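You operate a simulated robot arm through the tools that you are given. There is no shell and no other tool. Be economical: measure what you need, move in short steps, check, and stop when the job is done.

You run a simulated two-armed robot. Do the job below in one go: nothing can be reset, and whatever is moved stays where it is left.

TASK
Lay the OAK bundle on the open layer and square it to the row with the green bar.
Fine: loosen the thumb nut of the half-laid pallet before you run its green bar up and tighten it after; the other bundles stay. Where these are worked on the way, their far stop is far enough and under half their travel is too little: thumb nut of the half-laid pallet.

The check looks at the end state, three seconds after you hand in, the way a careful person would. Anything else that was tipped, shoved, dropped, spilled or broken makes it a failure.

THE ROBOT
Two 7-joint arms with fingered hands on one trunk, on a base that drives. Base frame: it is fixed to the floor where the robot stands at the start and does not move with it; the origin is under the middle of the robot, x ahead of it, y to its left, z up. Readings come in m, degrees, newtons and seconds.
The left shoulder is at the start at [0.11, 0.17, 1.125], the right one opposite. With the tool pointing down near the work surface each hand reaches from about 0.1 to 0.52 m from the robot's upright axis, wherever it stands, measured 20 degrees to its own side. Places, roughly: green bar of the half-laid pallet [0.4, -0.7, 0.7]; long bark-marked bundle [1.25, -0.5, 0.25]; long twig-marked bundle [1.25, -0.5, 0.25]; open layer of the half-laid pile [0.6, -0.7, 0.7]; short ash-marked bundle [1.25, 0, 0.75]; short pine-marked bundle [1.25, -0.75, 0.75]; square chalk-marked bundle [1.25, 0, 0.25]; square clay-marked bundle [1.25, -0.25, 0.25]; thumb nut of the half-laid pallet [0.5, -1, 0.7]. Payload 4 kg a hand.
Tool frame (each hand has its own): the origin (TCP) lies between the finger pads and is the grasp point; the fingertips stand 0.026 m ahead of it; z points along the fingers, y is the line along which they close. Largest opening 0.132 m; the body of the gripper starts 0.073 m behind the TCP. The gripper is a hand of 4 fingers: y runs from the thumb to the fingers, the wrist lies at [0, 0, -0.224] in the tool frame.
Orientation is told as [roll, pitch, yaw] about the base's x, y, z axes, in that order, counted from this pose: with the fingers straight down and closing along the base's y, the tool's x points along the base's -x, its y along +y and its z along -z.

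THE INTERFACE
- The arms move only by the tool nudge_tool. It takes "left_plan", "right_plan" or both (then of equal length, played together; a hand with none holds still); each is a list of rows, each an object (a shift or turn left out is 0) with "rotation": the turn, a rotation vector about the base's x, y, z in degrees, a list of three; "dp": the shift along the base's x, y, z in m, a list of three. In form: [{"rotation": [rx, ry, rz], "dp": [x, y, z]}, ...]. A call has 1 to 10 rows; each row shifts and turns the commanded pose from where the row before left it. Rows are played at 5 a second. More than 0.05 m and 8.6 degrees between two rows, and nothing of the call is played. A pose out of reach is approached as far as the arm can. The call stops where the force on the tool passes 40 N (or 10 N more than at its start, if that is more) or the arm is blocked; 0.2 s more then pass. In this call time passes only in rows, and 0.2 s behind the last. The reply holds the time, the measured pose of the TCP, the force on the tool along the base axes, the opening and the grip force, in the units named above and with some noise, with the torque about the TCP (base axes, N m) and any sound that the robot's microphone picked up.
- Cameras (640 x 400 px; columns grow to the right, rows downward): "scene" is now at [0.2049, -0.0635, 1.3127]; the picture's right is [-0.65, -0.76, 0.00], its down [-0.37, 0.31, -0.88] and it looks along [0.67, -0.57, -0.48] (base axes); focal length 214 px, centre (320, 200). "left" rides on the left gripper at [-0.073, 0.006, -0.094] in its tool frame; the picture's right is [-0.08, -1.00, 0.00], its down [0.78, -0.06, -0.62] and it looks along [0.61, -0.05, 0.79] (tool axes); focal length 230 px, centre (320, 200). "right" rides on the right gripper at [0.073, 0.006, -0.094] in its tool frame; the picture's right is [-0.08, 1.00, 0.00], its down [-0.78, -0.06, -0.62] and it looks along [-0.62, -0.05, 0.79] (tool axes); focal length 230 px, centre (320, 200). There is no depth. A picture from a camera that has moved, and an enlarged one, comes with that camera's place and axes in the base frame and with its lens. The place of the scene camera against the robot may be out by one fixed shift of up to 0.012 m in any direction.
- capture(camera): a new picture of that camera. It takes no simulated time.
- raise_lower(by): slides the trunk up (or, below 0, down) by that many m; the arms and the scene camera ride with it, the base frame stays. It gives what a move gives, with no picture.
- roll_base(legs): drives the robot by 1 to 6 legs, each [ahead, left, turn to the left] in m, m and degrees, along the robot's own axes; the way and the turn of a leg run together, so that a leg with both is an arc; at most 1.5 m and 180 degrees a leg. The arms and the cameras ride along, it lands a little off, and it stops where it bumps. It gives what a move gives.
- finger_targets(finger1, finger2, finger3, thumb_bend, hand): sets how far each is bent, from 0 (flat) to 1 (curled in); at 0.3 the hand is open as for a grip, at 0.7 the pads meet at the TCP. One left out holds its place. A second passes; each finger stops where it meets its share of the squeeze, and holds until it gets a number again. It is the only way to open and close the hand. It gives what a move gives, with no picture; readings hold the bend of each and the force on the fingers (four entries, about 0 where the hand has none), thumb and palm.
- turn_head(pan, tilt): turns the head with the scene camera to pan (to the left, within 80 degrees either way) and tilt (down, from -29 to 69), counted from straight ahead of the robot. It gives what a move gives.
- enlarge(camera, box): a new picture of the part [left, top, right, bottom] of that camera's present view, enlarged. It takes no simulated time.
- job_done(): hands the job in; it is judged then, once.

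Work in short steps. Places have to be worked out from the pictures, the camera data and where the tool is seen: move nearer, look again, correct. Check each grasp and each placing, and mend what went wrong. You have 120 turns and 100 pictures in all, those below and enlarged ones among them. Open the grippers and draw the arms clear of the work before you hand the job in, unless the task says otherwise; then end with one line.

The tools are called after "Request:" as name(argument=value, ...) on one line, values as JSON. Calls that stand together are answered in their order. nudge_tool: Moves the arms, as the interface text tells. Its arguments: {"type":"object","properties":{"left_plan":{"type":"array"},"right_plan":{"type":"array"}},"required":[]} The other tools are called the same way: raise_lower (by) slides the trunk up or down; finger_targets (finger1, finger2, finger3, thumb_bend, hand) moves the fingers one by one; roll_base (legs) drives the base; turn_head (pan, tilt) turns the head that bears the scene camera; capture (camera) takes a picture; enlarge (camera, box) takes an enlarged picture of a part of a camera's view; job_done () hands the job in.

At the start:

```text
time: 0.0
left_ee_pos: [0.4569, -0.0603, 1.0715]
left_ee_rot: [0.0, 0.0, -0.1]
left_force: [0.6, -0.2, -0.5]
left_torque: [-0.02, 0.03, -0.01]
left_width: 0.1319
left_gripper_force: 0.1
left_shape: jaw
left_bend: [0.3, 0.3, 0.3, 0.3]
left_finger forces: [0.0, 0.0, 0.0, 0.0, 0.0, 0.0]
right_ee_pos: [0.3004, -0.4077, 1.0205]
right_ee_rot: [3.2, 0.0, -1.7]
right_force: [-1.4, -1.1, -0.2]
right_torque: [-0.02, -0.01, 0.0]
right_width: 0.1318
right_gripper_force: 0.1
right_shape: jaw
right_bend: [0.3, 0.3, 0.3, 0.3]
right_finger forces: [0.0, 0.0, 0.0, 0.1, 0.0, 0.0]
trunk travel left (down, up): [-0.14, 0.211]
robot x, y, heading: [-0.0006, 0.0032, 0.1]
head pan, tilt: [-43.2, 68.8]
```

scene: 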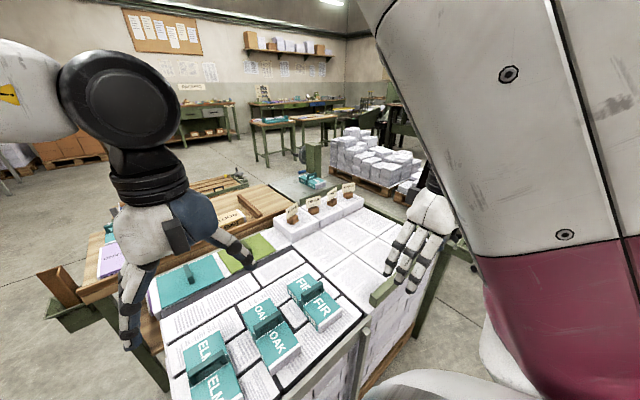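
right: 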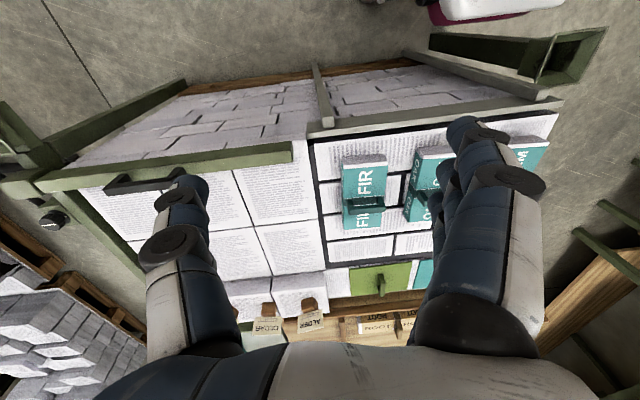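
left: 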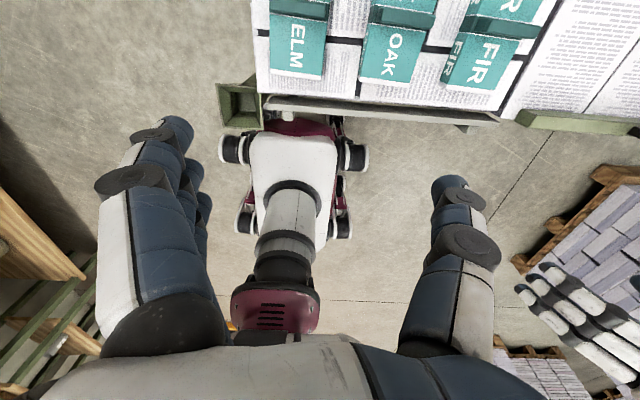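

I'll start by looking closer at the table from the scene camera: bundles in the middle, the pile on the right.

Request:
enlarge(camera="scene", box=[150, 180, 470, 380])

Request:
enlarge(camera="right", box=[0, 60, 400, 320])

```text
2.00 times, centred on (310, 280) of scene
camera zoom: at [0.2049, -0.0635, 1.3127], right [-0.65, -0.76, 0.0], down [-0.37, 0.31, -0.88], along [0.67, -0.57, -0.48], focal length 429 px, centre (340, 40)
```

zoom: 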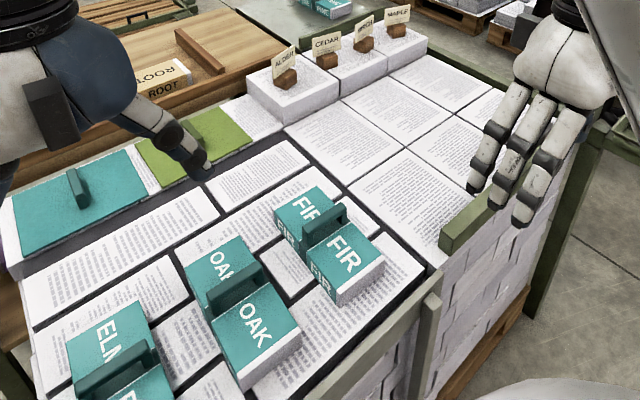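

```text
1.54 times, centred on (200, 190) of right
camera zoom: at [0.2291, -0.4047, 1.1142], right [0.11, 0.99, 0.06], down [0.78, -0.12, 0.61], along [0.61, -0.02, -0.79], focal length 354 px, centre (505, 215)
```

zoom: 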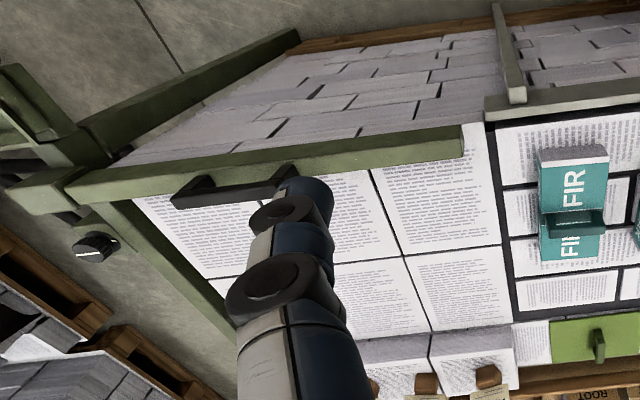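

The bar lies near x≈0.41, y −0.45…−0.94, the nut near (0.51, −1.01), and OAK near (0.5, −0.19). I'll lift the right hand back a bit, drive right, and look.

Request:
nudge_tool(right_plan=[{"dp": [-0.03, 0.02, 0.04]}, {"dp": [-0.03, 0.02, 0.04]}])

Request:
roll_base(legs=[[0, -0.55, 0]])

Request:
turn_head(pan=-20, tilt=60)

Request:
capture(camera="scene")

Request:
capture(camera="right")

```text
refused: row 1 steps farther than a row can; nothing moved
```

```text
time: 5.3
left_ee_pos: [0.4552, -0.613, 1.0712]
left_ee_rot: [0.0, 0.0, -0.4]
left_force: [0.7, -0.4, 0.6]
left_torque: [0.04, -0.03, -0.01]
left_width: 0.1319
left_gripper_force: 0.1
left_shape: jaw
left_bend: [0.3, 0.3, 0.3, 0.3]
left_finger forces: [0.0, 0.0, 0.1, 0.0, 0.1, 0.0]
right_ee_pos: [0.296, -0.9601, 1.0195]
right_ee_rot: [3.6, 0.2, -2.4]
right_force: [0.8, -0.6, 1.2]
right_torque: [0.04, 0.02, 0.0]
right_width: 0.1319
right_gripper_force: 0.1
right_shape: jaw
right_bend: [0.3, 0.3, 0.3, 0.3]
right_finger forces: [0.1, 0.1, 0.0, 0.1, 0.0, 0.0]
trunk travel left (down, up): [-0.14, 0.211]
robot x, y, heading: [-0.0032, -0.5508, -0.2]
head pan, tilt: [-43.2, 68.8]
```

```text
time: 6.2
left_ee_pos: [0.454, -0.6132, 1.0709]
left_ee_rot: [0.0, 0.0, -0.3]
left_force: [0.0, -0.4, -0.3]
left_torque: [0.03, -0.03, -0.02]
left_width: 0.132
left_gripper_force: 0.0
left_shape: jaw
left_bend: [0.3, 0.3, 0.3, 0.3]
left_finger forces: [0.0, 0.0, 0.1, 0.0, 0.1, 0.1]
right_ee_pos: [0.2956, -0.9605, 1.0199]
right_ee_rot: [3.7, -0.1, -2.3]
right_force: [0.8, 0.7, 0.3]
right_torque: [0.01, 0.01, 0.02]
right_width: 0.1319
right_gripper_force: 0.0
right_shape: jaw
right_bend: [0.3, 0.3, 0.3, 0.3]
right_finger forces: [0.0, 0.0, 0.0, 0.1, 0.0, 0.0]
trunk travel left (down, up): [-0.14, 0.211]
robot x, y, heading: [-0.0064, -0.5524, -0.3]
head pan, tilt: [-20.0, 60.0]
```

```text
94 pictures are left
camera scene: at [0.2178, -0.588, 1.3081], right [-0.35, -0.94, 0.0], down [-0.49, 0.19, -0.85], along [0.79, -0.3, -0.53], focal length 214 px, centre (320, 200)
```

scene: 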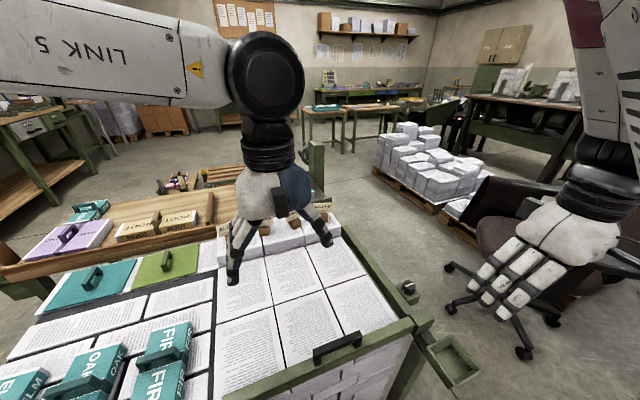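

```text
93 pictures are left
camera right: at [0.2244, -0.9577, 1.1131], right [0.12, 0.99, 0.06], down [0.78, -0.13, 0.61], along [0.61, -0.02, -0.79], focal length 230 px, centre (320, 200)
```

right: 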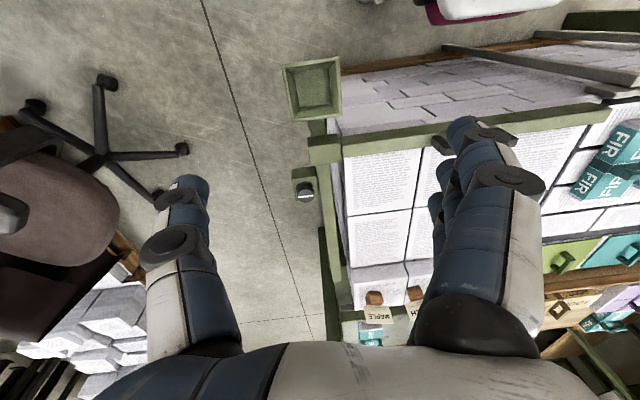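

I can see the whole pile now. I'll enlarge the nut, the bar handle and the free layer.

Request:
enlarge(camera="scene", box=[210, 220, 490, 400])

Request:
enlarge(camera="right", box=[260, 40, 460, 220])

```text
2.22 times, centred on (350, 310) of scene
camera zoom: at [0.2178, -0.588, 1.3081], right [-0.35, -0.94, 0.0], down [-0.49, 0.19, -0.85], along [0.79, -0.3, -0.53], focal length 477 px, centre (253, -44)
```

zoom: 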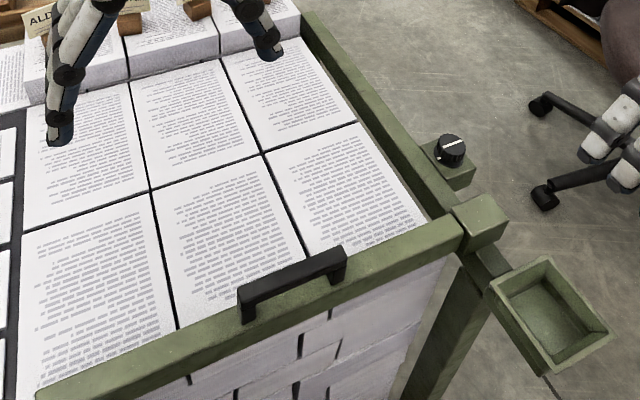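

```text
2.22 times, centred on (360, 130) of right
camera zoom: at [0.2244, -0.9577, 1.1131], right [0.12, 0.99, 0.06], down [0.78, -0.13, 0.61], along [0.61, -0.02, -0.79], focal length 511 px, centre (231, 356)
```

zoom: 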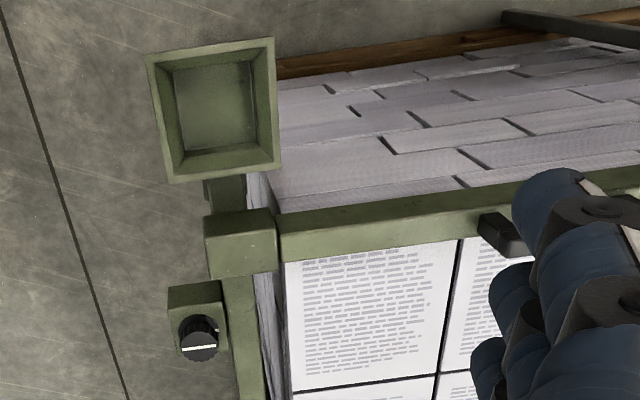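

The nut is a vertical-axis knob near (0.505, −0.995, 0.72) and the handle sits on top of the bar. I'll move the left hand aside and drive over to the nut, a little forward.

Request:
nudge_tool(left_plan=[{"dp": [-0.015, 0.045, 0]}, {"dp": [-0.015, 0.045, 0]}, {"dp": [-0.015, 0.045, 0]}, {"dp": [-0.015, 0.045, 0]}, {"dp": [-0.015, 0.045, 0]}, {"dp": [-0.015, 0.045, 0]}])

Request:
roll_base(legs=[[0, -0.3, 0], [0.035, 0, 0]])

Request:
turn_head(pan=-30, tilt=60)

Request:
capture(camera="scene")

```text
time: 7.6
left_ee_pos: [0.3647, -0.3399, 1.0698]
left_ee_rot: [-0.1, 0.0, -0.4]
left_force: [0.0, 0.6, 0.1]
left_torque: [0.01, 0.0, 0.0]
left_width: 0.1321
left_gripper_force: 0.1
left_shape: jaw
left_bend: [0.3, 0.3, 0.3, 0.3]
left_finger forces: [0.0, 0.1, 0.0, 0.1, 0.1, 0.1]
right_ee_pos: [0.2957, -0.9609, 1.0209]
right_ee_rot: [3.5, 0.1, -2.3]
right_force: [0.6, 0.6, 0.0]
right_torque: [0.02, -0.03, -0.01]
right_width: 0.132
right_gripper_force: 0.0
right_shape: jaw
right_bend: [0.3, 0.3, 0.3, 0.3]
right_finger forces: [0.1, 0.0, 0.0, 0.0, 0.0, 0.0]
trunk travel left (down, up): [-0.14, 0.211]
robot x, y, heading: [-0.0005, -0.5554, -0.3]
head pan, tilt: [-20.0, 60.0]
```

```text
time: 11.2
left_ee_pos: [0.4002, -0.6388, 1.0696]
left_ee_rot: [-0.1, 0.2, -0.6]
left_force: [0.1, 0.5, -0.2]
left_torque: [0.0, 0.07, 0.01]
left_width: 0.1319
left_gripper_force: 0.0
left_shape: jaw
left_bend: [0.3, 0.3, 0.3, 0.3]
left_finger forces: [0.1, 0.0, 0.1, 0.2, 0.0, 0.1]
right_ee_pos: [0.3282, -1.2582, 1.019]
right_ee_rot: [3.7, 0.2, -2.6]
right_force: [0.1, -0.5, 0.4]
right_torque: [0.02, 0.05, 0.0]
right_width: 0.1318
right_gripper_force: 0.0
right_shape: jaw
right_bend: [0.3, 0.3, 0.3, 0.3]
right_finger forces: [0.1, 0.0, 0.0, 0.0, 0.0, 0.0]
trunk travel left (down, up): [-0.14, 0.211]
robot x, y, heading: [0.0285, -0.8476, -0.6]
head pan, tilt: [-20.0, 60.0]
```

```text
time: 12.0
left_ee_pos: [0.3979, -0.6402, 1.0701]
left_ee_rot: [0.0, 0.0, -0.7]
left_force: [0.3, -0.3, 0.0]
left_torque: [0.0, 0.02, 0.0]
left_width: 0.1319
left_gripper_force: 0.0
left_shape: jaw
left_bend: [0.3, 0.3, 0.3, 0.3]
left_finger forces: [0.0, 0.1, 0.1, 0.1, 0.0, 0.0]
right_ee_pos: [0.326, -1.2586, 1.0181]
right_ee_rot: [3.9, 0.2, -2.8]
right_force: [-0.3, -0.3, 0.0]
right_torque: [-0.03, -0.01, -0.02]
right_width: 0.1319
right_gripper_force: 0.2
right_shape: jaw
right_bend: [0.3, 0.3, 0.3, 0.3]
right_finger forces: [0.0, 0.0, 0.0, 0.0, 0.0, 0.0]
trunk travel left (down, up): [-0.14, 0.211]
robot x, y, heading: [0.0314, -0.8446, -0.5]
head pan, tilt: [-30.0, 60.0]
```

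```text
90 pictures are left
camera scene: at [0.2498, -0.883, 1.3048], right [-0.33, -0.94, 0.0], down [-0.53, 0.19, -0.83], along [0.78, -0.28, -0.56], focal length 214 px, centre (320, 200)
```

scene: 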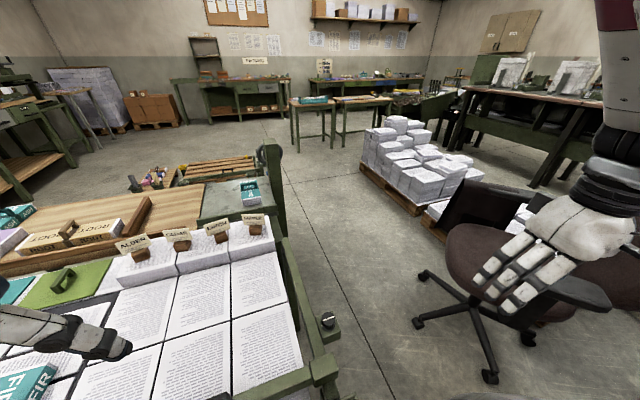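

Scene is clear around the nut. I'll bring the right hand above it and straighten the wrist, then look with the wrist camera.

Request:
nudge_tool(right_plan=[{"dp": [0.022, 0.033, -0.015], "rotation": [-1, 0, 0.7]}, {"dp": [0.022, 0.033, -0.015], "rotation": [-1, 0, 0.7]}, {"dp": [0.022, 0.033, -0.015], "rotation": [-1, 0, 0.7]}, {"dp": [0.022, 0.033, -0.015], "rotation": [-0.9, 0, 0.7]}, {"dp": [0.022, 0.033, -0.015]}, {"dp": [0.022, 0.033, -0.015]}, {"dp": [0.022, 0.033, -0.015]}, {"dp": [0.022, 0.033, -0.015]}])

Request:
capture(camera="right")

Request:
capture(camera="scene")

```text
time: 13.8
left_ee_pos: [0.3987, -0.6398, 1.0691]
left_ee_rot: [0.0, 0.0, -0.6]
left_force: [-0.6, 0.4, 0.4]
left_torque: [-0.03, -0.01, -0.02]
left_width: 0.1318
left_gripper_force: 0.1
left_shape: jaw
left_bend: [0.3, 0.3, 0.3, 0.3]
left_finger forces: [0.0, 0.0, 0.0, 0.0, 0.0, 0.1]
right_ee_pos: [0.5146, -0.9996, 0.8972]
right_ee_rot: [4.0, -0.6, -2.0]
right_force: [0.1, -0.1, 0.5]
right_torque: [-0.02, -0.02, 0.01]
right_width: 0.1321
right_gripper_force: 0.0
right_shape: jaw
right_bend: [0.3, 0.3, 0.3, 0.3]
right_finger forces: [0.0, 0.1, 0.1, 0.1, 0.1, 0.0]
right hand out of reach, approached as far as the arm can: row 2, 3, 4
trunk travel left (down, up): [-0.14, 0.211]
robot x, y, heading: [0.0309, -0.8468, -0.6]
head pan, tilt: [-30.0, 60.0]
```

```text
89 pictures are left
camera right: at [0.4419, -0.9991, 0.9889], right [0.11, 0.99, 0.07], down [0.77, -0.13, 0.62], along [0.62, -0.01, -0.78], focal length 230 px, centre (320, 200)
```

right: 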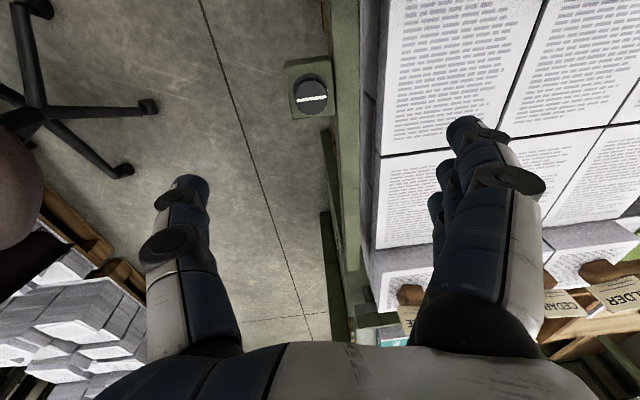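

```text
88 pictures are left
camera scene: at [0.2411, -0.897, 1.2989], right [-0.51, -0.86, 0.0], down [-0.53, 0.31, -0.79], along [0.68, -0.4, -0.61], focal length 214 px, centre (320, 200)
```

scene: 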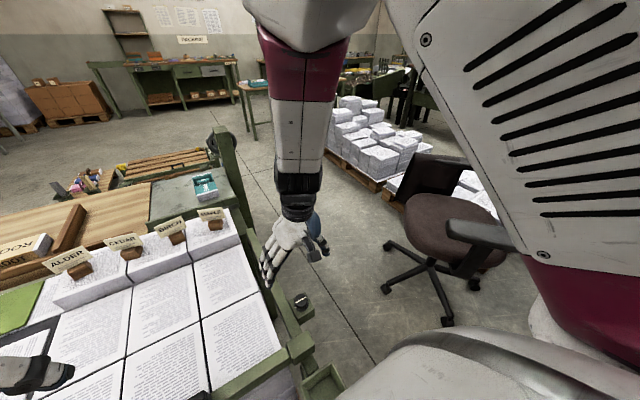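

The knob top lies right below the TCP (~(0.51, −0.996)). I'll true up the wrist and lower partway.

Request:
nudge_tool(right_plan=[{"rotation": [-2, 0.3, 1]}, {"rotation": [-2, 0.3, 1]}, {"dp": [-0.003, 0.002, -0.03]}, {"dp": [-0.003, 0.002, -0.03]}])

Request:
finger_targets(hand="right", finger1=0.42, finger2=0.42, finger3=0.42, thumb_bend=0.42)

Request:
enlarge(camera="right", box=[160, 20, 480, 220])

```text
time: 14.8
left_ee_pos: [0.3992, -0.6392, 1.0687]
left_ee_rot: [0.0, 0.1, -0.5]
left_force: [-0.6, 0.0, -0.2]
left_torque: [0.0, 0.01, -0.02]
left_width: 0.132
left_gripper_force: 0.1
left_shape: jaw
left_bend: [0.3, 0.3, 0.3, 0.3]
left_finger forces: [0.1, 0.1, 0.1, 0.0, 0.0, 0.0]
right_ee_pos: [0.5101, -1.003, 0.837]
right_ee_rot: [-0.5, 0.1, -1.0]
right_force: [-0.2, 0.5, -0.2]
right_torque: [-0.02, -0.01, 0.0]
right_width: 0.1323
right_gripper_force: 0.0
right_shape: jaw
right_bend: [0.3, 0.3, 0.3, 0.3]
right_finger forces: [0.0, 0.0, 0.0, 0.0, 0.0, 0.0]
trunk travel left (down, up): [-0.14, 0.211]
robot x, y, heading: [0.0344, -0.8458, -0.6]
head pan, tilt: [-30.0, 60.0]
```

```text
time: 15.8
left_ee_pos: [0.3991, -0.6398, 1.071]
left_ee_rot: [0.1, 0.0, -0.6]
left_force: [-0.4, 0.8, -0.3]
left_torque: [-0.01, 0.0, -0.02]
left_width: 0.132
left_gripper_force: 0.1
left_shape: jaw
left_bend: [0.3, 0.3, 0.3, 0.3]
left_finger forces: [0.0, 0.0, 0.0, 0.0, 0.0, 0.1]
right_ee_pos: [0.506, -1.004, 0.8329]
right_ee_rot: [-0.5, 0.6, -1.1]
right_force: [0.0, 1.2, 0.4]
right_torque: [0.02, -0.02, -0.02]
right_width: 0.0978
right_gripper_force: 0.1
right_shape: fingers
right_bend: [0.42, 0.42, 0.42, 0.42]
right_finger forces: [0.0, 0.1, 0.0, 0.0, 0.0, 0.0]
trunk travel left (down, up): [-0.14, 0.211]
robot x, y, heading: [0.031, -0.8464, -0.5]
head pan, tilt: [-30.0, 60.0]
```

```text
2.00 times, centred on (320, 120) of right
camera zoom: at [0.4356, -0.9961, 0.9257], right [0.1, 1.0, -0.01], down [0.79, -0.07, 0.61], along [0.6, -0.07, -0.79], focal length 460 px, centre (320, 360)
```

zoom: 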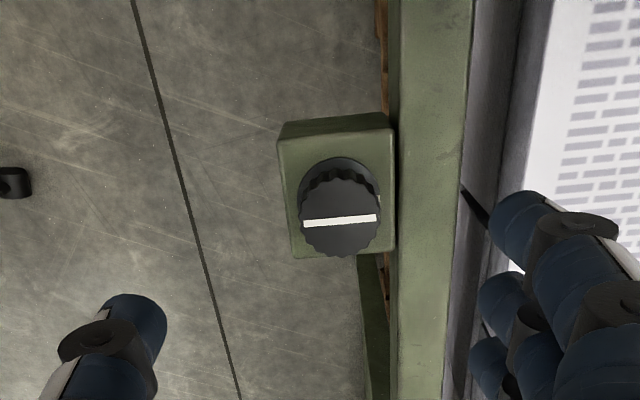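

Knob ~3.5 cm wide, top at about z 0.727, centre (0.509, −0.996). I'll lower over it.

Request:
nudge_tool(right_plan=[{"dp": [0.001, 0.004, -0.035]}, {"dp": [0.002, 0.004, -0.035]}, {"dp": [0, 0, -0.015]}, {"dp": [0, 0, -0.012]}])

Request:
capture(camera="right")

```text
time: 16.8
left_ee_pos: [0.3986, -0.6394, 1.07]
left_ee_rot: [-0.1, 0.0, -0.6]
left_force: [-0.3, -0.1, 0.1]
left_torque: [0.01, -0.01, -0.01]
left_width: 0.132
left_gripper_force: 0.0
left_shape: jaw
left_bend: [0.3, 0.3, 0.3, 0.3]
left_finger forces: [0.1, 0.1, 0.0, 0.1, 0.1, 0.0]
right_ee_pos: [0.5167, -1.0033, 0.737]
right_ee_rot: [-1.6, 0.0, -1.9]
right_force: [-0.9, 0.3, -0.9]
right_torque: [-0.02, -0.02, 0.01]
right_width: 0.0976
right_gripper_force: 0.0
right_shape: fingers
right_bend: [0.42, 0.42, 0.42, 0.42]
right_finger forces: [0.0, 0.1, 0.1, 0.0, 0.1, 0.1]
trunk travel left (down, up): [-0.14, 0.211]
robot x, y, heading: [0.0307, -0.8472, -0.8]
head pan, tilt: [-30.0, 60.0]
```

```text
86 pictures are left
camera right: at [0.4452, -0.9919, 0.8302], right [0.11, 0.99, -0.03], down [0.78, -0.07, 0.62], along [0.61, -0.09, -0.79], focal length 230 px, centre (320, 200)
```

right: 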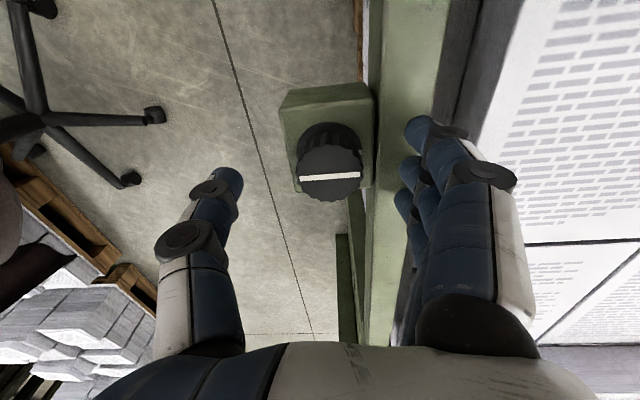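

The knob centre is at x −0.009, y +0.007 from the tool axis; I correct, go slightly lower and close.

Request:
nudge_tool(right_plan=[{"dp": [-0.005, 0.004, 0], "rotation": [0.8, 0, 0.9]}, {"dp": [-0.004, 0.003, -0.005], "rotation": [0.8, 0, 0.9]}])

Request:
finger_targets(hand="right", finger1=0.7, finger2=0.7, finger3=0.7, thumb_bend=0.7)

Request:
capture(camera="right")

```text
time: 17.4
left_ee_pos: [0.3986, -0.6399, 1.0709]
left_ee_rot: [-0.1, -0.1, -0.6]
left_force: [0.3, 0.5, -1.0]
left_torque: [0.0, -0.06, 0.0]
left_width: 0.1322
left_gripper_force: 0.0
left_shape: jaw
left_bend: [0.3, 0.3, 0.3, 0.3]
left_finger forces: [0.0, 0.0, 0.0, 0.0, 0.1, 0.1]
right_ee_pos: [0.5073, -0.9957, 0.73]
right_ee_rot: [-0.5, 0.1, 0.4]
right_force: [-0.3, -0.6, 7.9]
right_torque: [0.41, -0.03, -0.04]
right_width: 0.0981
right_gripper_force: 4.1
right_shape: fingers
right_bend: [0.42, 0.42, 0.42, 0.42]
right_finger forces: [2.5, 2.8, 2.8, 0.0, 0.1, 0.1]
trunk travel left (down, up): [-0.14, 0.211]
robot x, y, heading: [0.0336, -0.8461, -0.6]
head pan, tilt: [-30.0, 60.0]
```

```text
time: 18.4
left_ee_pos: [0.3985, -0.6388, 1.0702]
left_ee_rot: [0.1, -0.1, -0.5]
left_force: [-0.1, -0.2, 0.4]
left_torque: [-0.02, 0.02, 0.01]
left_width: 0.132
left_gripper_force: 0.1
left_shape: jaw
left_bend: [0.3, 0.3, 0.3, 0.3]
left_finger forces: [0.1, 0.1, 0.2, 0.1, 0.0, 0.0]
right_ee_pos: [0.5062, -0.9954, 0.7291]
right_ee_rot: [-0.6, 0.2, 0.2]
right_force: [11.8, 7.0, 25.4]
right_torque: [1.93, -0.38, -0.48]
right_width: 0.0681
right_gripper_force: 25.1
right_shape: fingers
right_bend: [0.44, 0.45, 0.45, 0.64]
right_finger forces: [11.7, 12.6, 12.8, 0.1, 13.3, 0.1]
trunk travel left (down, up): [-0.14, 0.211]
robot x, y, heading: [0.0332, -0.8449, -0.6]
head pan, tilt: [-30.0, 60.0]
```

```text
85 pictures are left
camera right: at [0.4337, -0.9892, 0.8226], right [0.07, 1.0, -0.01], down [0.79, -0.05, 0.61], along [0.61, -0.05, -0.79], focal length 230 px, centre (320, 200)
```

right: 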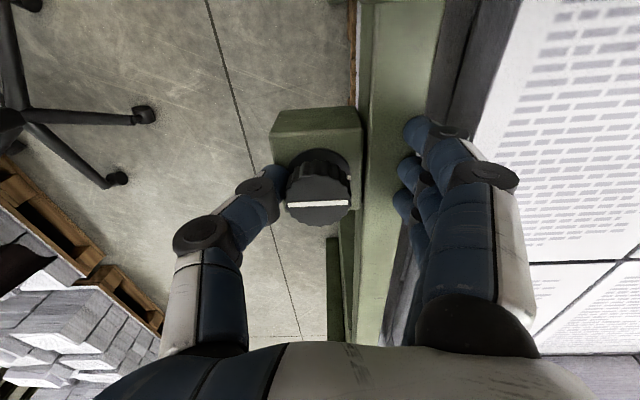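

The fingers touched the rail top (z≈0.704). I'll reopen, rise ~8 mm so they clear the rail, and close again.

Request:
finger_targets(hand="right", finger1=0.42, finger2=0.42, finger3=0.42, thumb_bend=0.42)

Request:
nudge_tool(right_plan=[{"dp": [0, 0, 0.008], "rotation": [0.5, 0, 0]}])

Request:
finger_targets(hand="right", finger1=0.7, finger2=0.7, finger3=0.7, thumb_bend=0.7)

Request:
capture(camera="right")

```text
time: 19.4
left_ee_pos: [0.3981, -0.6394, 1.071]
left_ee_rot: [0.0, -0.1, -0.6]
left_force: [0.2, 0.6, -0.7]
left_torque: [0.02, 0.01, -0.03]
left_width: 0.1321
left_gripper_force: 0.0
left_shape: jaw
left_bend: [0.3, 0.3, 0.3, 0.3]
left_finger forces: [0.1, 0.1, 0.1, 0.0, 0.0, 0.0]
right_ee_pos: [0.5056, -0.9965, 0.7287]
right_ee_rot: [-0.6, 0.3, 0.3]
right_force: [13.2, -4.5, 32.2]
right_torque: [1.61, -0.47, -0.78]
right_width: 0.0975
right_gripper_force: 15.8
right_shape: fingers
right_bend: [0.43, 0.44, 0.44, 0.42]
right_finger forces: [9.3, 10.7, 12.0, 0.1, 0.1, 0.0]
trunk travel left (down, up): [-0.14, 0.211]
robot x, y, heading: [0.0274, -0.8475, -0.6]
head pan, tilt: [-30.0, 60.0]
```

```text
time: 19.8
left_ee_pos: [0.3997, -0.6402, 1.0689]
left_ee_rot: [0.0, 0.2, -0.6]
left_force: [-0.6, -0.1, 0.2]
left_torque: [-0.04, 0.01, 0.0]
left_width: 0.1318
left_gripper_force: 0.1
left_shape: jaw
left_bend: [0.3, 0.3, 0.3, 0.3]
left_finger forces: [0.1, 0.1, 0.0, 0.1, 0.0, 0.1]
right_ee_pos: [0.4966, -0.9984, 0.7307]
right_ee_rot: [-0.1, 1.6, 0.3]
right_force: [2.3, 1.4, 2.9]
right_torque: [0.19, -0.07, -0.12]
right_width: 0.0986
right_gripper_force: 1.7
right_shape: fingers
right_bend: [0.41, 0.41, 0.41, 0.42]
right_finger forces: [0.7, 1.0, 1.8, 0.1, 0.0, 0.0]
trunk travel left (down, up): [-0.14, 0.211]
robot x, y, heading: [0.0291, -0.8451, -0.7]
head pan, tilt: [-30.0, 60.0]
```

```text
time: 20.8
left_ee_pos: [0.3978, -0.6396, 1.0705]
left_ee_rot: [0.1, -0.1, -0.5]
left_force: [-0.1, 0.5, -0.6]
left_torque: [-0.01, 0.02, 0.0]
left_width: 0.1318
left_gripper_force: 0.0
left_shape: jaw
left_bend: [0.3, 0.3, 0.3, 0.3]
left_finger forces: [0.0, 0.1, 0.1, 0.1, 0.1, 0.0]
right_ee_pos: [0.499, -0.9949, 0.7342]
right_ee_rot: [0.4, 0.9, 0.4]
right_force: [-21.0, -4.0, -15.7]
right_torque: [0.05, 0.55, -0.13]
right_width: 0.0255
right_gripper_force: 14.4
right_shape: fingers
right_bend: [0.7, 0.63, 0.63, 0.64]
right_finger forces: [0.0, 6.9, 3.8, 0.0, 18.0, 0.1]
trunk travel left (down, up): [-0.14, 0.211]
robot x, y, heading: [0.0298, -0.8505, -0.6]
head pan, tilt: [-30.0, 60.0]
```

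```text
84 pictures are left
camera right: at [0.4283, -0.9897, 0.8289], right [0.07, 1.0, 0.0], down [0.8, -0.06, 0.6], along [0.6, -0.04, -0.8], focal length 230 px, centre (320, 200)
```

right: 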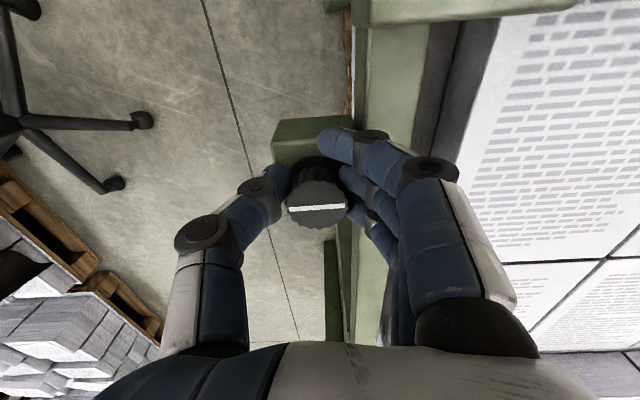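

Finger 1 slid past the knob: the hand sits ~8 mm too far in −x. Reopen, shift and regrip.

Request:
finger_targets(hand="right", finger1=0.45, finger2=0.45, finger3=0.45, thumb_bend=0.45)

Request:
nudge_tool(right_plan=[{"dp": [0, 0, 0.002]}])

```text
time: 21.8
left_ee_pos: [0.3986, -0.6396, 1.0707]
left_ee_rot: [0.0, 0.1, -0.6]
left_force: [-0.5, 0.6, 0.5]
left_torque: [0.01, -0.01, 0.01]
left_width: 0.1319
left_gripper_force: 0.0
left_shape: jaw
left_bend: [0.3, 0.3, 0.3, 0.3]
left_finger forces: [0.1, 0.0, 0.1, 0.0, 0.0, 0.0]
right_ee_pos: [0.5043, -0.9945, 0.7364]
right_ee_rot: [0.4, 0.3, 0.3]
right_force: [0.3, 0.7, -0.4]
right_torque: [-0.01, 0.03, -0.03]
right_width: 0.0865
right_gripper_force: 0.0
right_shape: fingers
right_bend: [0.45, 0.45, 0.45, 0.45]
right_finger forces: [0.0, 0.1, 0.0, 0.1, 0.1, 0.1]
trunk travel left (down, up): [-0.14, 0.211]
robot x, y, heading: [0.029, -0.8431, -0.6]
head pan, tilt: [-30.0, 60.0]
```

```text
time: 22.2
left_ee_pos: [0.3986, -0.6406, 1.0708]
left_ee_rot: [0.0, 0.0, -0.6]
left_force: [-0.2, 0.1, -0.5]
left_torque: [0.01, -0.01, -0.04]
left_width: 0.1319
left_gripper_force: 0.1
left_shape: jaw
left_bend: [0.3, 0.3, 0.3, 0.3]
left_finger forces: [0.1, 0.1, 0.1, 0.0, 0.0, 0.0]
right_ee_pos: [0.5048, -0.9952, 0.7384]
right_ee_rot: [0.6, 0.3, 0.0]
right_force: [0.8, -0.8, 0.1]
right_torque: [0.02, 0.0, -0.04]
right_width: 0.0863
right_gripper_force: 0.1
right_shape: fingers
right_bend: [0.45, 0.45, 0.45, 0.45]
right_finger forces: [0.1, 0.0, 0.0, 0.0, 0.0, 0.1]
trunk travel left (down, up): [-0.14, 0.211]
robot x, y, heading: [0.0307, -0.8456, -0.6]
head pan, tilt: [-30.0, 60.0]
```

Now free at (0.505, −0.995, 0.738). A close picture to centre precisely.

Request:
enlarge(camera="right", box=[220, 100, 420, 225])

```text
3.20 times, centred on (320, 162) of right
camera zoom: at [0.4329, -0.9902, 0.8327], right [0.08, 1.0, 0.01], down [0.79, -0.07, 0.61], along [0.61, -0.04, -0.79], focal length 736 px, centre (320, 320)
```

zoom: 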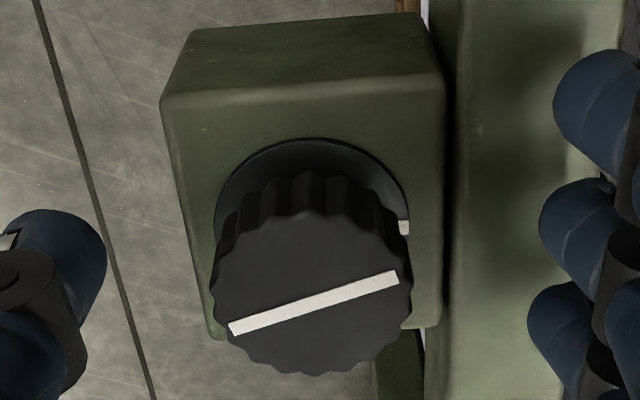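

Knob centre (0.508, −0.996), it already turned ~10° counter-clockwise (loosening). Shift 3 mm and grip.

Request:
nudge_tool(right_plan=[{"dp": [0.004, -0.001, -0.003]}])

Request:
finger_targets(hand="right", finger1=0.7, finger2=0.7, finger3=0.7, thumb_bend=0.7)

Request:
capture(camera="right")

```text
time: 22.6
left_ee_pos: [0.4007, -0.6403, 1.0682]
left_ee_rot: [0.0, -0.1, -0.6]
left_force: [-0.8, 0.5, 1.1]
left_torque: [0.03, -0.02, -0.02]
left_width: 0.1321
left_gripper_force: 0.0
left_shape: jaw
left_bend: [0.3, 0.3, 0.3, 0.3]
left_finger forces: [0.0, 0.0, 0.0, 0.0, 0.0, 0.1]
right_ee_pos: [0.5117, -0.9934, 0.7387]
right_ee_rot: [0.8, 0.0, 0.1]
right_force: [-0.1, 0.1, -0.3]
right_torque: [-0.01, 0.02, 0.03]
right_width: 0.0866
right_gripper_force: 0.1
right_shape: fingers
right_bend: [0.45, 0.45, 0.45, 0.45]
right_finger forces: [0.0, 0.0, 0.0, 0.1, 0.1, 0.0]
trunk travel left (down, up): [-0.14, 0.211]
robot x, y, heading: [0.0316, -0.8452, -0.4]
head pan, tilt: [-30.0, 60.0]
```

```text
time: 23.6
left_ee_pos: [0.3987, -0.6399, 1.0706]
left_ee_rot: [0.1, 0.0, -0.6]
left_force: [1.0, 0.4, -0.1]
left_torque: [0.05, -0.01, 0.01]
left_width: 0.132
left_gripper_force: 0.0
left_shape: jaw
left_bend: [0.3, 0.3, 0.3, 0.3]
left_finger forces: [0.0, 0.0, 0.0, 0.0, 0.1, 0.1]
right_ee_pos: [0.5102, -0.9987, 0.7369]
right_ee_rot: [0.4, 0.3, 0.0]
right_force: [8.4, -1.7, 9.9]
right_torque: [0.08, -0.21, 0.03]
right_width: 0.028
right_gripper_force: 13.5
right_shape: fingers
right_bend: [0.68, 0.61, 0.69, 0.65]
right_finger forces: [1.8, 8.8, 3.6, 0.0, 13.7, 0.1]
trunk travel left (down, up): [-0.14, 0.211]
robot x, y, heading: [0.0312, -0.8502, -0.7]
head pan, tilt: [-30.0, 60.0]
```

```text
82 pictures are left
camera right: at [0.4383, -0.9926, 0.8307], right [0.08, 1.0, 0.01], down [0.79, -0.07, 0.61], along [0.61, -0.04, -0.79], focal length 230 px, centre (320, 200)
```

right: 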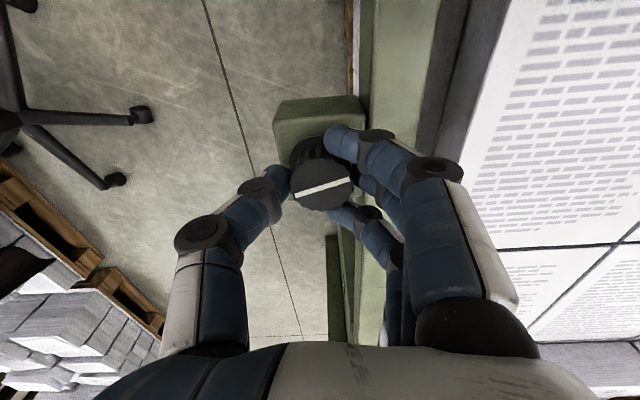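

All four fingers hold the knob. Turn it counter-clockwise (loosen) in 8° steps.

Request:
nudge_tool(right_plan=[{"rotation": [0, 0, 8]}, {"rotation": [0, 0, 8]}, {"rotation": [0, 0, 8]}, {"rotation": [0, 0, 8]}, {"rotation": [0, 0, 8]}])

Request:
capture(camera="right")

```text
time: 24.8
left_ee_pos: [0.3993, -0.6401, 1.0701]
left_ee_rot: [0.0, 0.0, -0.6]
left_force: [0.4, 0.0, -0.6]
left_torque: [0.02, -0.02, 0.0]
left_width: 0.1321
left_gripper_force: 0.0
left_shape: jaw
left_bend: [0.3, 0.3, 0.3, 0.3]
left_finger forces: [0.1, 0.0, 0.1, 0.0, 0.0, 0.0]
right_ee_pos: [0.5072, -0.9979, 0.735]
right_ee_rot: [-0.3, -1.0, 40.0]
right_force: [18.3, 3.7, 18.4]
right_torque: [0.02, -0.45, -0.03]
right_width: 0.0272
right_gripper_force: 17.6
right_shape: fingers
right_bend: [0.69, 0.62, 0.7, 0.65]
right_finger forces: [1.1, 6.9, 10.9, 0.1, 17.9, 0.1]
trunk travel left (down, up): [-0.14, 0.211]
robot x, y, heading: [0.028, -0.8499, -0.5]
head pan, tilt: [-30.0, 60.0]
```

```text
81 pictures are left
camera right: at [0.4482, -1.0402, 0.8274], right [-0.58, 0.81, -0.01], down [0.63, 0.45, 0.63], along [0.52, 0.37, -0.77], focal length 230 px, centre (320, 200)
```

right: 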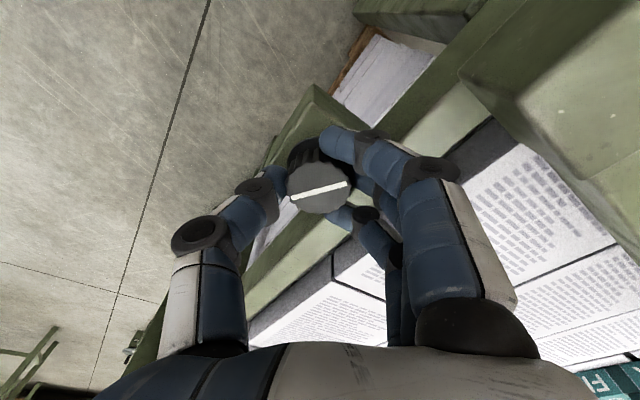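

The knob turned with the hand, no stop yet. Continue another 48°.

Request:
nudge_tool(right_plan=[{"rotation": [0, 0, 8]}, {"rotation": [0, 0, 8]}, {"rotation": [0, 0, 8]}, {"rotation": [0, 0, 8]}, {"rotation": [0, 0, 8]}, {"rotation": [0, 0, 8]}])

Request:
capture(camera="right")

```text
time: 26.2
left_ee_pos: [0.3987, -0.6409, 1.0688]
left_ee_rot: [0.0, 0.1, -0.6]
left_force: [-0.7, 0.3, 0.9]
left_torque: [0.02, -0.04, 0.02]
left_width: 0.1317
left_gripper_force: 0.0
left_shape: jaw
left_bend: [0.3, 0.3, 0.3, 0.3]
left_finger forces: [0.0, 0.1, 0.0, 0.0, 0.0, 0.0]
right_ee_pos: [0.5032, -0.9951, 0.7319]
right_ee_rot: [-2.0, -0.1, 91.0]
right_force: [11.0, -13.1, 3.0]
right_torque: [-0.25, -0.15, -0.2]
right_width: 0.0314
right_gripper_force: 12.2
right_shape: fingers
right_bend: [0.69, 0.65, 0.7, 0.63]
right_finger forces: [4.8, 4.9, 0.0, 0.0, 15.1, 0.0]
trunk travel left (down, up): [-0.14, 0.211]
robot x, y, heading: [0.0333, -0.8482, -0.4]
head pan, tilt: [-30.0, 60.0]
```

```text
80 pictures are left
camera right: at [0.4962, -1.0664, 0.8252], right [-1.0, 0.06, -0.04], down [0.03, 0.79, 0.62], along [0.07, 0.62, -0.79], focal length 230 px, centre (320, 200)
```

right: 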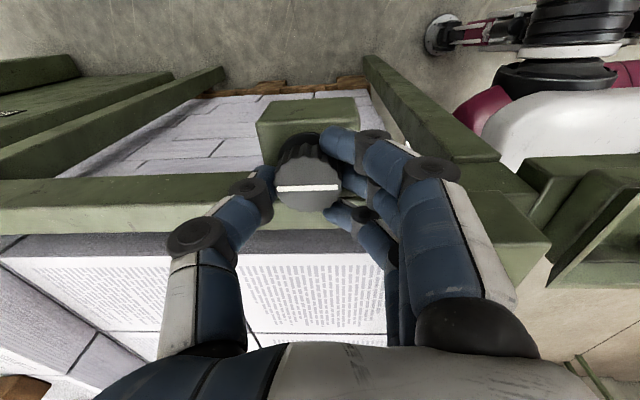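

The mark has slipped ~15° relative to the hand, so it may be at a stop at about 90°. Test with a bit more turning.

Request:
nudge_tool(right_plan=[{"rotation": [0, 0, 8]}, {"rotation": [0, 0, 8]}])

Request:
enlarge(camera="right", box=[220, 100, 420, 225])

```text
time: 26.8
left_ee_pos: [0.4002, -0.641, 1.0703]
left_ee_rot: [-0.1, 0.0, -0.6]
left_force: [0.4, 0.1, 0.0]
left_torque: [0.0, 0.03, -0.04]
left_width: 0.1317
left_gripper_force: 0.1
left_shape: jaw
left_bend: [0.3, 0.3, 0.3, 0.3]
left_finger forces: [0.0, 0.0, 0.0, 0.0, 0.0, 0.0]
right_ee_pos: [0.5024, -0.9902, 0.7319]
right_ee_rot: [-2.2, 0.5, 108.2]
right_force: [9.1, -12.5, 5.1]
right_torque: [-0.39, -0.13, -0.08]
right_width: 0.0344
right_gripper_force: 14.1
right_shape: fingers
right_bend: [0.68, 0.65, 0.7, 0.64]
right_finger forces: [11.4, 4.4, 0.0, 0.0, 12.0, 0.0]
trunk travel left (down, up): [-0.14, 0.211]
robot x, y, heading: [0.032, -0.8455, -0.8]
head pan, tilt: [-30.0, 60.0]
```

```text
3.20 times, centred on (320, 162) of right
camera zoom: at [0.5159, -1.0608, 0.8261], right [-0.97, -0.24, -0.04], down [-0.21, 0.76, 0.61], along [-0.12, 0.6, -0.79], focal length 736 px, centre (320, 320)
```

zoom: 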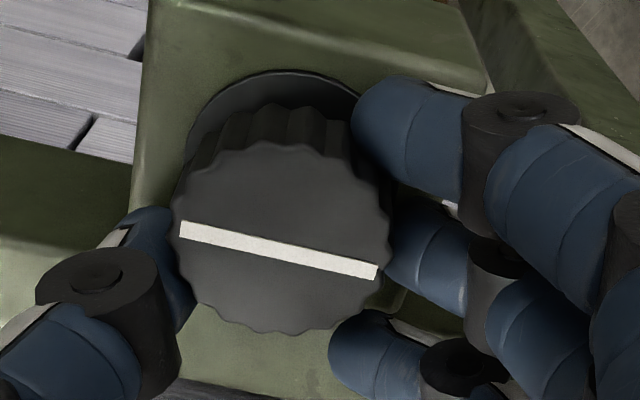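

The mark stays at ~91° in the world while the hand slipped: the nut is at its loose stop. Release, rise and unwind the wrist.

Request:
finger_targets(hand="right", finger1=0.42, finger2=0.42, finger3=0.42, thumb_bend=0.42)

Request:
nudge_tool(right_plan=[{"dp": [0, 0, 0.02]}, {"dp": [0, 0, 0.03]}, {"dp": [0, 0, 0.04]}, {"dp": [-0.01, 0, 0.04]}, {"dp": [-0.01, -0.01, 0.04], "rotation": [0, 0, -8]}, {"dp": [-0.02, -0.02, 0.02], "rotation": [0, 0, -8]}, {"dp": [-0.02, -0.02, 0.02], "rotation": [0, 0, -8]}, {"dp": [-0.02, -0.02, 0.02], "rotation": [0, 0, -8]}, {"dp": [-0.02, -0.02, 0.02], "rotation": [0, 0, -8]}, {"dp": [-0.02, -0.02, 0.02], "rotation": [0, 0, -8]}])

Request:
nudge_tool(right_plan=[{"rotation": [0, 0, -8]}, {"rotation": [0, 0, -8]}, {"rotation": [0, 0, -8]}, {"rotation": [0, 0, -8]}, {"rotation": [0, 0, -8]}, {"rotation": [0, 0, -8]}, {"rotation": [0, 0, -8]}])

Request:
capture(camera="scene")

```text
time: 27.8
left_ee_pos: [0.4001, -0.6412, 1.0707]
left_ee_rot: [0.0, 0.0, -0.7]
left_force: [-0.1, 1.0, 0.6]
left_torque: [-0.02, -0.02, -0.02]
left_width: 0.1322
left_gripper_force: 0.1
left_shape: jaw
left_bend: [0.3, 0.3, 0.3, 0.3]
left_finger forces: [0.0, 0.0, 0.1, 0.0, 0.0, 0.0]
right_ee_pos: [0.5009, -0.9884, 0.7314]
right_ee_rot: [-2.1, 0.6, 108.1]
right_force: [-0.7, -0.5, 0.2]
right_torque: [-0.02, -0.01, 0.0]
right_width: 0.0966
right_gripper_force: 0.0
right_shape: fingers
right_bend: [0.42, 0.42, 0.42, 0.42]
right_finger forces: [0.1, 0.0, 0.0, 0.0, 0.1, 0.1]
trunk travel left (down, up): [-0.14, 0.211]
robot x, y, heading: [0.0282, -0.8497, -0.6]
head pan, tilt: [-30.0, 60.0]
```

```text
time: 28.9
left_ee_pos: [0.3973, -0.6396, 1.0722]
left_ee_rot: [-0.1, -0.1, -0.6]
left_force: [-1.9, 0.1, -0.3]
left_torque: [-0.03, -0.06, -0.01]
left_width: 0.1318
left_gripper_force: 0.0
left_shape: jaw
left_bend: [0.3, 0.3, 0.3, 0.3]
left_finger forces: [0.0, 0.0, 0.1, 0.1, 0.0, 0.0]
right_ee_pos: [0.4606, -0.9915, 0.8613]
right_ee_rot: [3.6, -8.1, 97.6]
right_force: [-0.1, -1.0, 0.1]
right_torque: [-0.03, -0.01, 0.02]
right_width: 0.0967
right_gripper_force: 0.1
right_shape: fingers
right_bend: [0.42, 0.42, 0.42, 0.42]
right_finger forces: [0.0, 0.1, 0.0, 0.0, 0.0, 0.1]
trunk travel left (down, up): [-0.14, 0.211]
robot x, y, heading: [0.0343, -0.8452, -0.5]
head pan, tilt: [-30.0, 60.0]
stopped in row 5 (right hand): the arm was blocked; the commanded pose is now the measured one
```

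```text
time: 30.2
left_ee_pos: [0.3989, -0.6387, 1.0726]
left_ee_rot: [0.1, -0.2, -0.5]
left_force: [-0.4, 0.8, 0.1]
left_torque: [-0.01, -0.05, 0.03]
left_width: 0.132
left_gripper_force: 0.0
left_shape: jaw
left_bend: [0.3, 0.3, 0.3, 0.3]
left_finger forces: [0.0, 0.1, 0.1, 0.0, 0.1, 0.1]
right_ee_pos: [0.4628, -0.9869, 0.8661]
right_ee_rot: [9.0, -13.2, 53.0]
right_force: [0.6, 0.1, -0.6]
right_torque: [-0.01, -0.02, 0.01]
right_width: 0.097
right_gripper_force: 0.1
right_shape: fingers
right_bend: [0.42, 0.42, 0.42, 0.42]
right_finger forces: [0.0, 0.0, 0.0, 0.0, 0.0, 0.1]
trunk travel left (down, up): [-0.14, 0.211]
robot x, y, heading: [0.0292, -0.8462, -0.6]
head pan, tilt: [-30.0, 60.0]
stopped in row 6 (right hand): the arm was blocked; the commanded pose is now the measured one
```

```text
78 pictures are left
camera scene: at [0.2256, -0.8991, 1.281], right [-0.6, -0.8, 0.0], down [-0.62, 0.47, -0.63], along [0.5, -0.37, -0.78], focal length 214 px, centre (320, 200)
```

scene: 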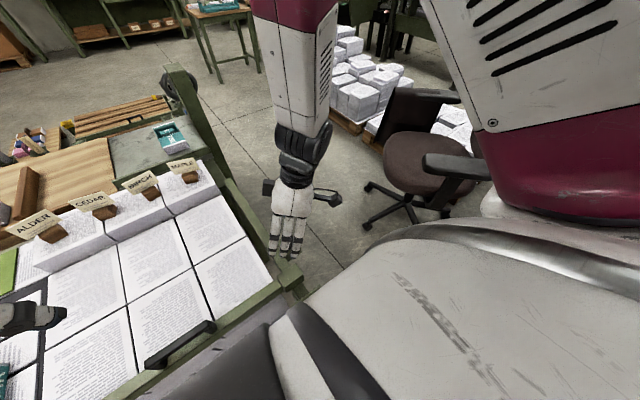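

The right upper arm is pressing against the turned head, which explains the block. I turn the head away first, then unwind.

Request:
turn_head(pan=15, tilt=45)

Request:
nudge_tool(right_plan=[{"rotation": [0, 0, -8]}, {"rotation": [0, 0, -8]}, {"rotation": [0, 0, -8]}, {"rotation": [0, 0, -8]}, {"rotation": [0, 0, -8]}, {"rotation": [0, 0, -8]}])

Request:
capture(camera="scene")

```text
time: 31.3
left_ee_pos: [0.3987, -0.6395, 1.0691]
left_ee_rot: [0.0, 0.0, -0.6]
left_force: [0.8, 1.1, -0.6]
left_torque: [0.0, 0.01, -0.01]
left_width: 0.132
left_gripper_force: 0.0
left_shape: jaw
left_bend: [0.3, 0.3, 0.3, 0.3]
left_finger forces: [0.1, 0.1, 0.0, 0.0, 0.0, 0.0]
right_ee_pos: [0.4643, -0.9859, 0.8664]
right_ee_rot: [9.0, -13.4, 53.2]
right_force: [-0.1, -0.1, 0.7]
right_torque: [-0.03, 0.03, 0.0]
right_width: 0.097
right_gripper_force: 0.0
right_shape: fingers
right_bend: [0.42, 0.42, 0.42, 0.42]
right_finger forces: [0.0, 0.0, 0.0, 0.1, 0.0, 0.1]
trunk travel left (down, up): [-0.14, 0.211]
robot x, y, heading: [0.0313, -0.8499, -0.3]
head pan, tilt: [15.0, 45.0]
```

```text
time: 32.7
left_ee_pos: [0.3989, -0.6397, 1.07]
left_ee_rot: [0.1, -0.1, -0.6]
left_force: [-0.2, -0.4, 0.5]
left_torque: [-0.01, -0.02, -0.02]
left_width: 0.1319
left_gripper_force: 0.1
left_shape: jaw
left_bend: [0.3, 0.3, 0.3, 0.3]
left_finger forces: [0.1, 0.0, 0.1, 0.0, 0.1, 0.1]
right_ee_pos: [0.4627, -0.982, 0.8667]
right_ee_rot: [12.3, -12.3, 2.3]
right_force: [-0.7, 0.4, -1.2]
right_torque: [0.02, -0.02, 0.01]
right_width: 0.0968
right_gripper_force: 0.1
right_shape: fingers
right_bend: [0.42, 0.42, 0.42, 0.42]
right_finger forces: [0.0, 0.0, 0.0, 0.1, 0.0, 0.0]
trunk travel left (down, up): [-0.14, 0.211]
robot x, y, heading: [0.0313, -0.8492, -0.3]
head pan, tilt: [15.0, 45.0]
```

```text
77 pictures are left
camera scene: at [0.2285, -0.9063, 1.2886], right [-0.65, -0.76, 0.0], down [-0.54, 0.46, -0.71], along [0.54, -0.46, -0.7], focal length 214 px, centre (320, 200)
```

scene: 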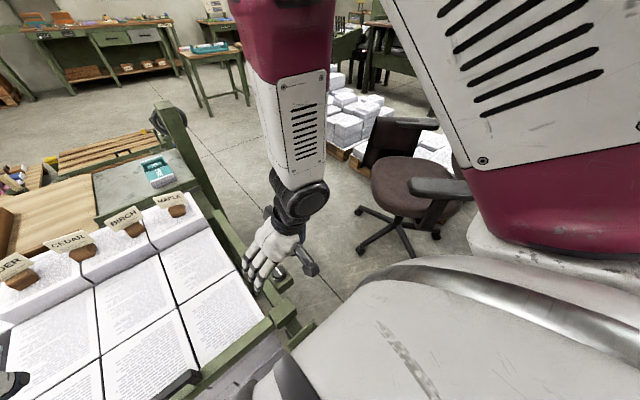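

The head didn't really turn: the right elbow is over it. I move the right hand back out to its earlier free pose, levelling it.

Request:
nudge_tool(right_plan=[{"dp": [-0.01, -0.035, 0.02], "rotation": [-2, 2, 0]}, {"dp": [-0.01, -0.035, 0.02], "rotation": [-2, 2, 0]}, {"dp": [-0.015, -0.035, 0.02], "rotation": [-2, 2, 0]}, {"dp": [-0.02, -0.035, 0.02], "rotation": [-2, 2, 0]}, {"dp": [-0.02, -0.035, 0.02], "rotation": [-2, 2, 0]}, {"dp": [-0.02, -0.035, 0.02], "rotation": [-1, 1, 0]}, {"dp": [-0.02, -0.035, 0.02]}, {"dp": [-0.02, -0.035, 0.01]}])

Request:
turn_head(pan=0, tilt=50)

Request:
capture(camera="scene")

```text
time: 34.5
left_ee_pos: [0.3972, -0.6399, 1.0709]
left_ee_rot: [0.0, -0.1, -0.6]
left_force: [0.5, 0.1, -0.8]
left_torque: [-0.02, 0.01, 0.02]
left_width: 0.1323
left_gripper_force: 0.0
left_shape: jaw
left_bend: [0.3, 0.3, 0.3, 0.3]
left_finger forces: [0.1, 0.0, 0.0, 0.0, 0.1, 0.0]
right_ee_pos: [0.329, -1.2658, 1.016]
right_ee_rot: [-1.3, -0.9, 6.6]
right_force: [0.9, 0.2, 0.7]
right_torque: [-0.02, -0.02, -0.03]
right_width: 0.0966
right_gripper_force: 0.1
right_shape: fingers
right_bend: [0.42, 0.42, 0.42, 0.42]
right_finger forces: [0.0, 0.1, 0.0, 0.0, 0.0, 0.1]
trunk travel left (down, up): [-0.14, 0.211]
robot x, y, heading: [0.0292, -0.846, -1.0]
head pan, tilt: [15.0, 45.0]
```

```text
time: 35.2
left_ee_pos: [0.4001, -0.6386, 1.0697]
left_ee_rot: [0.0, 0.0, -0.8]
left_force: [0.3, -0.1, 0.3]
left_torque: [0.04, 0.0, 0.02]
left_width: 0.1318
left_gripper_force: 0.1
left_shape: jaw
left_bend: [0.3, 0.3, 0.3, 0.3]
left_finger forces: [0.0, 0.0, 0.1, 0.1, 0.0, 0.0]
right_ee_pos: [0.3302, -1.2661, 1.0155]
right_ee_rot: [-1.1, -1.2, 6.6]
right_force: [0.3, 0.7, -0.4]
right_torque: [-0.01, 0.01, -0.02]
right_width: 0.0969
right_gripper_force: 0.1
right_shape: fingers
right_bend: [0.42, 0.42, 0.42, 0.42]
right_finger forces: [0.0, 0.0, 0.0, 0.1, 0.0, 0.0]
trunk travel left (down, up): [-0.14, 0.211]
robot x, y, heading: [0.0327, -0.8432, -0.9]
head pan, tilt: [0.0, 50.0]
```

```text
76 pictures are left
camera scene: at [0.2433, -0.8542, 1.2815], right [-0.01, -1.0, 0.0], down [-0.77, 0.01, -0.64], along [0.64, -0.01, -0.77], focal length 214 px, centre (320, 200)
```

scene: 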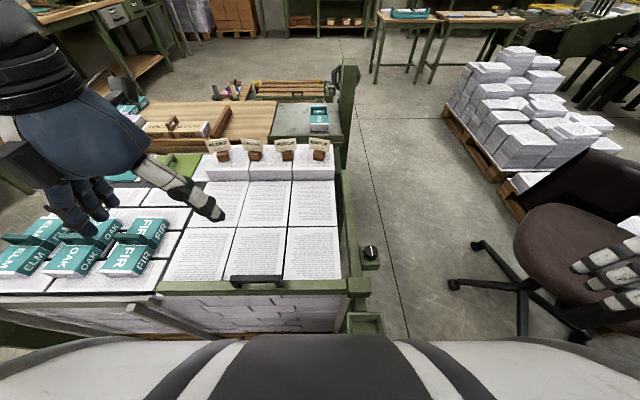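

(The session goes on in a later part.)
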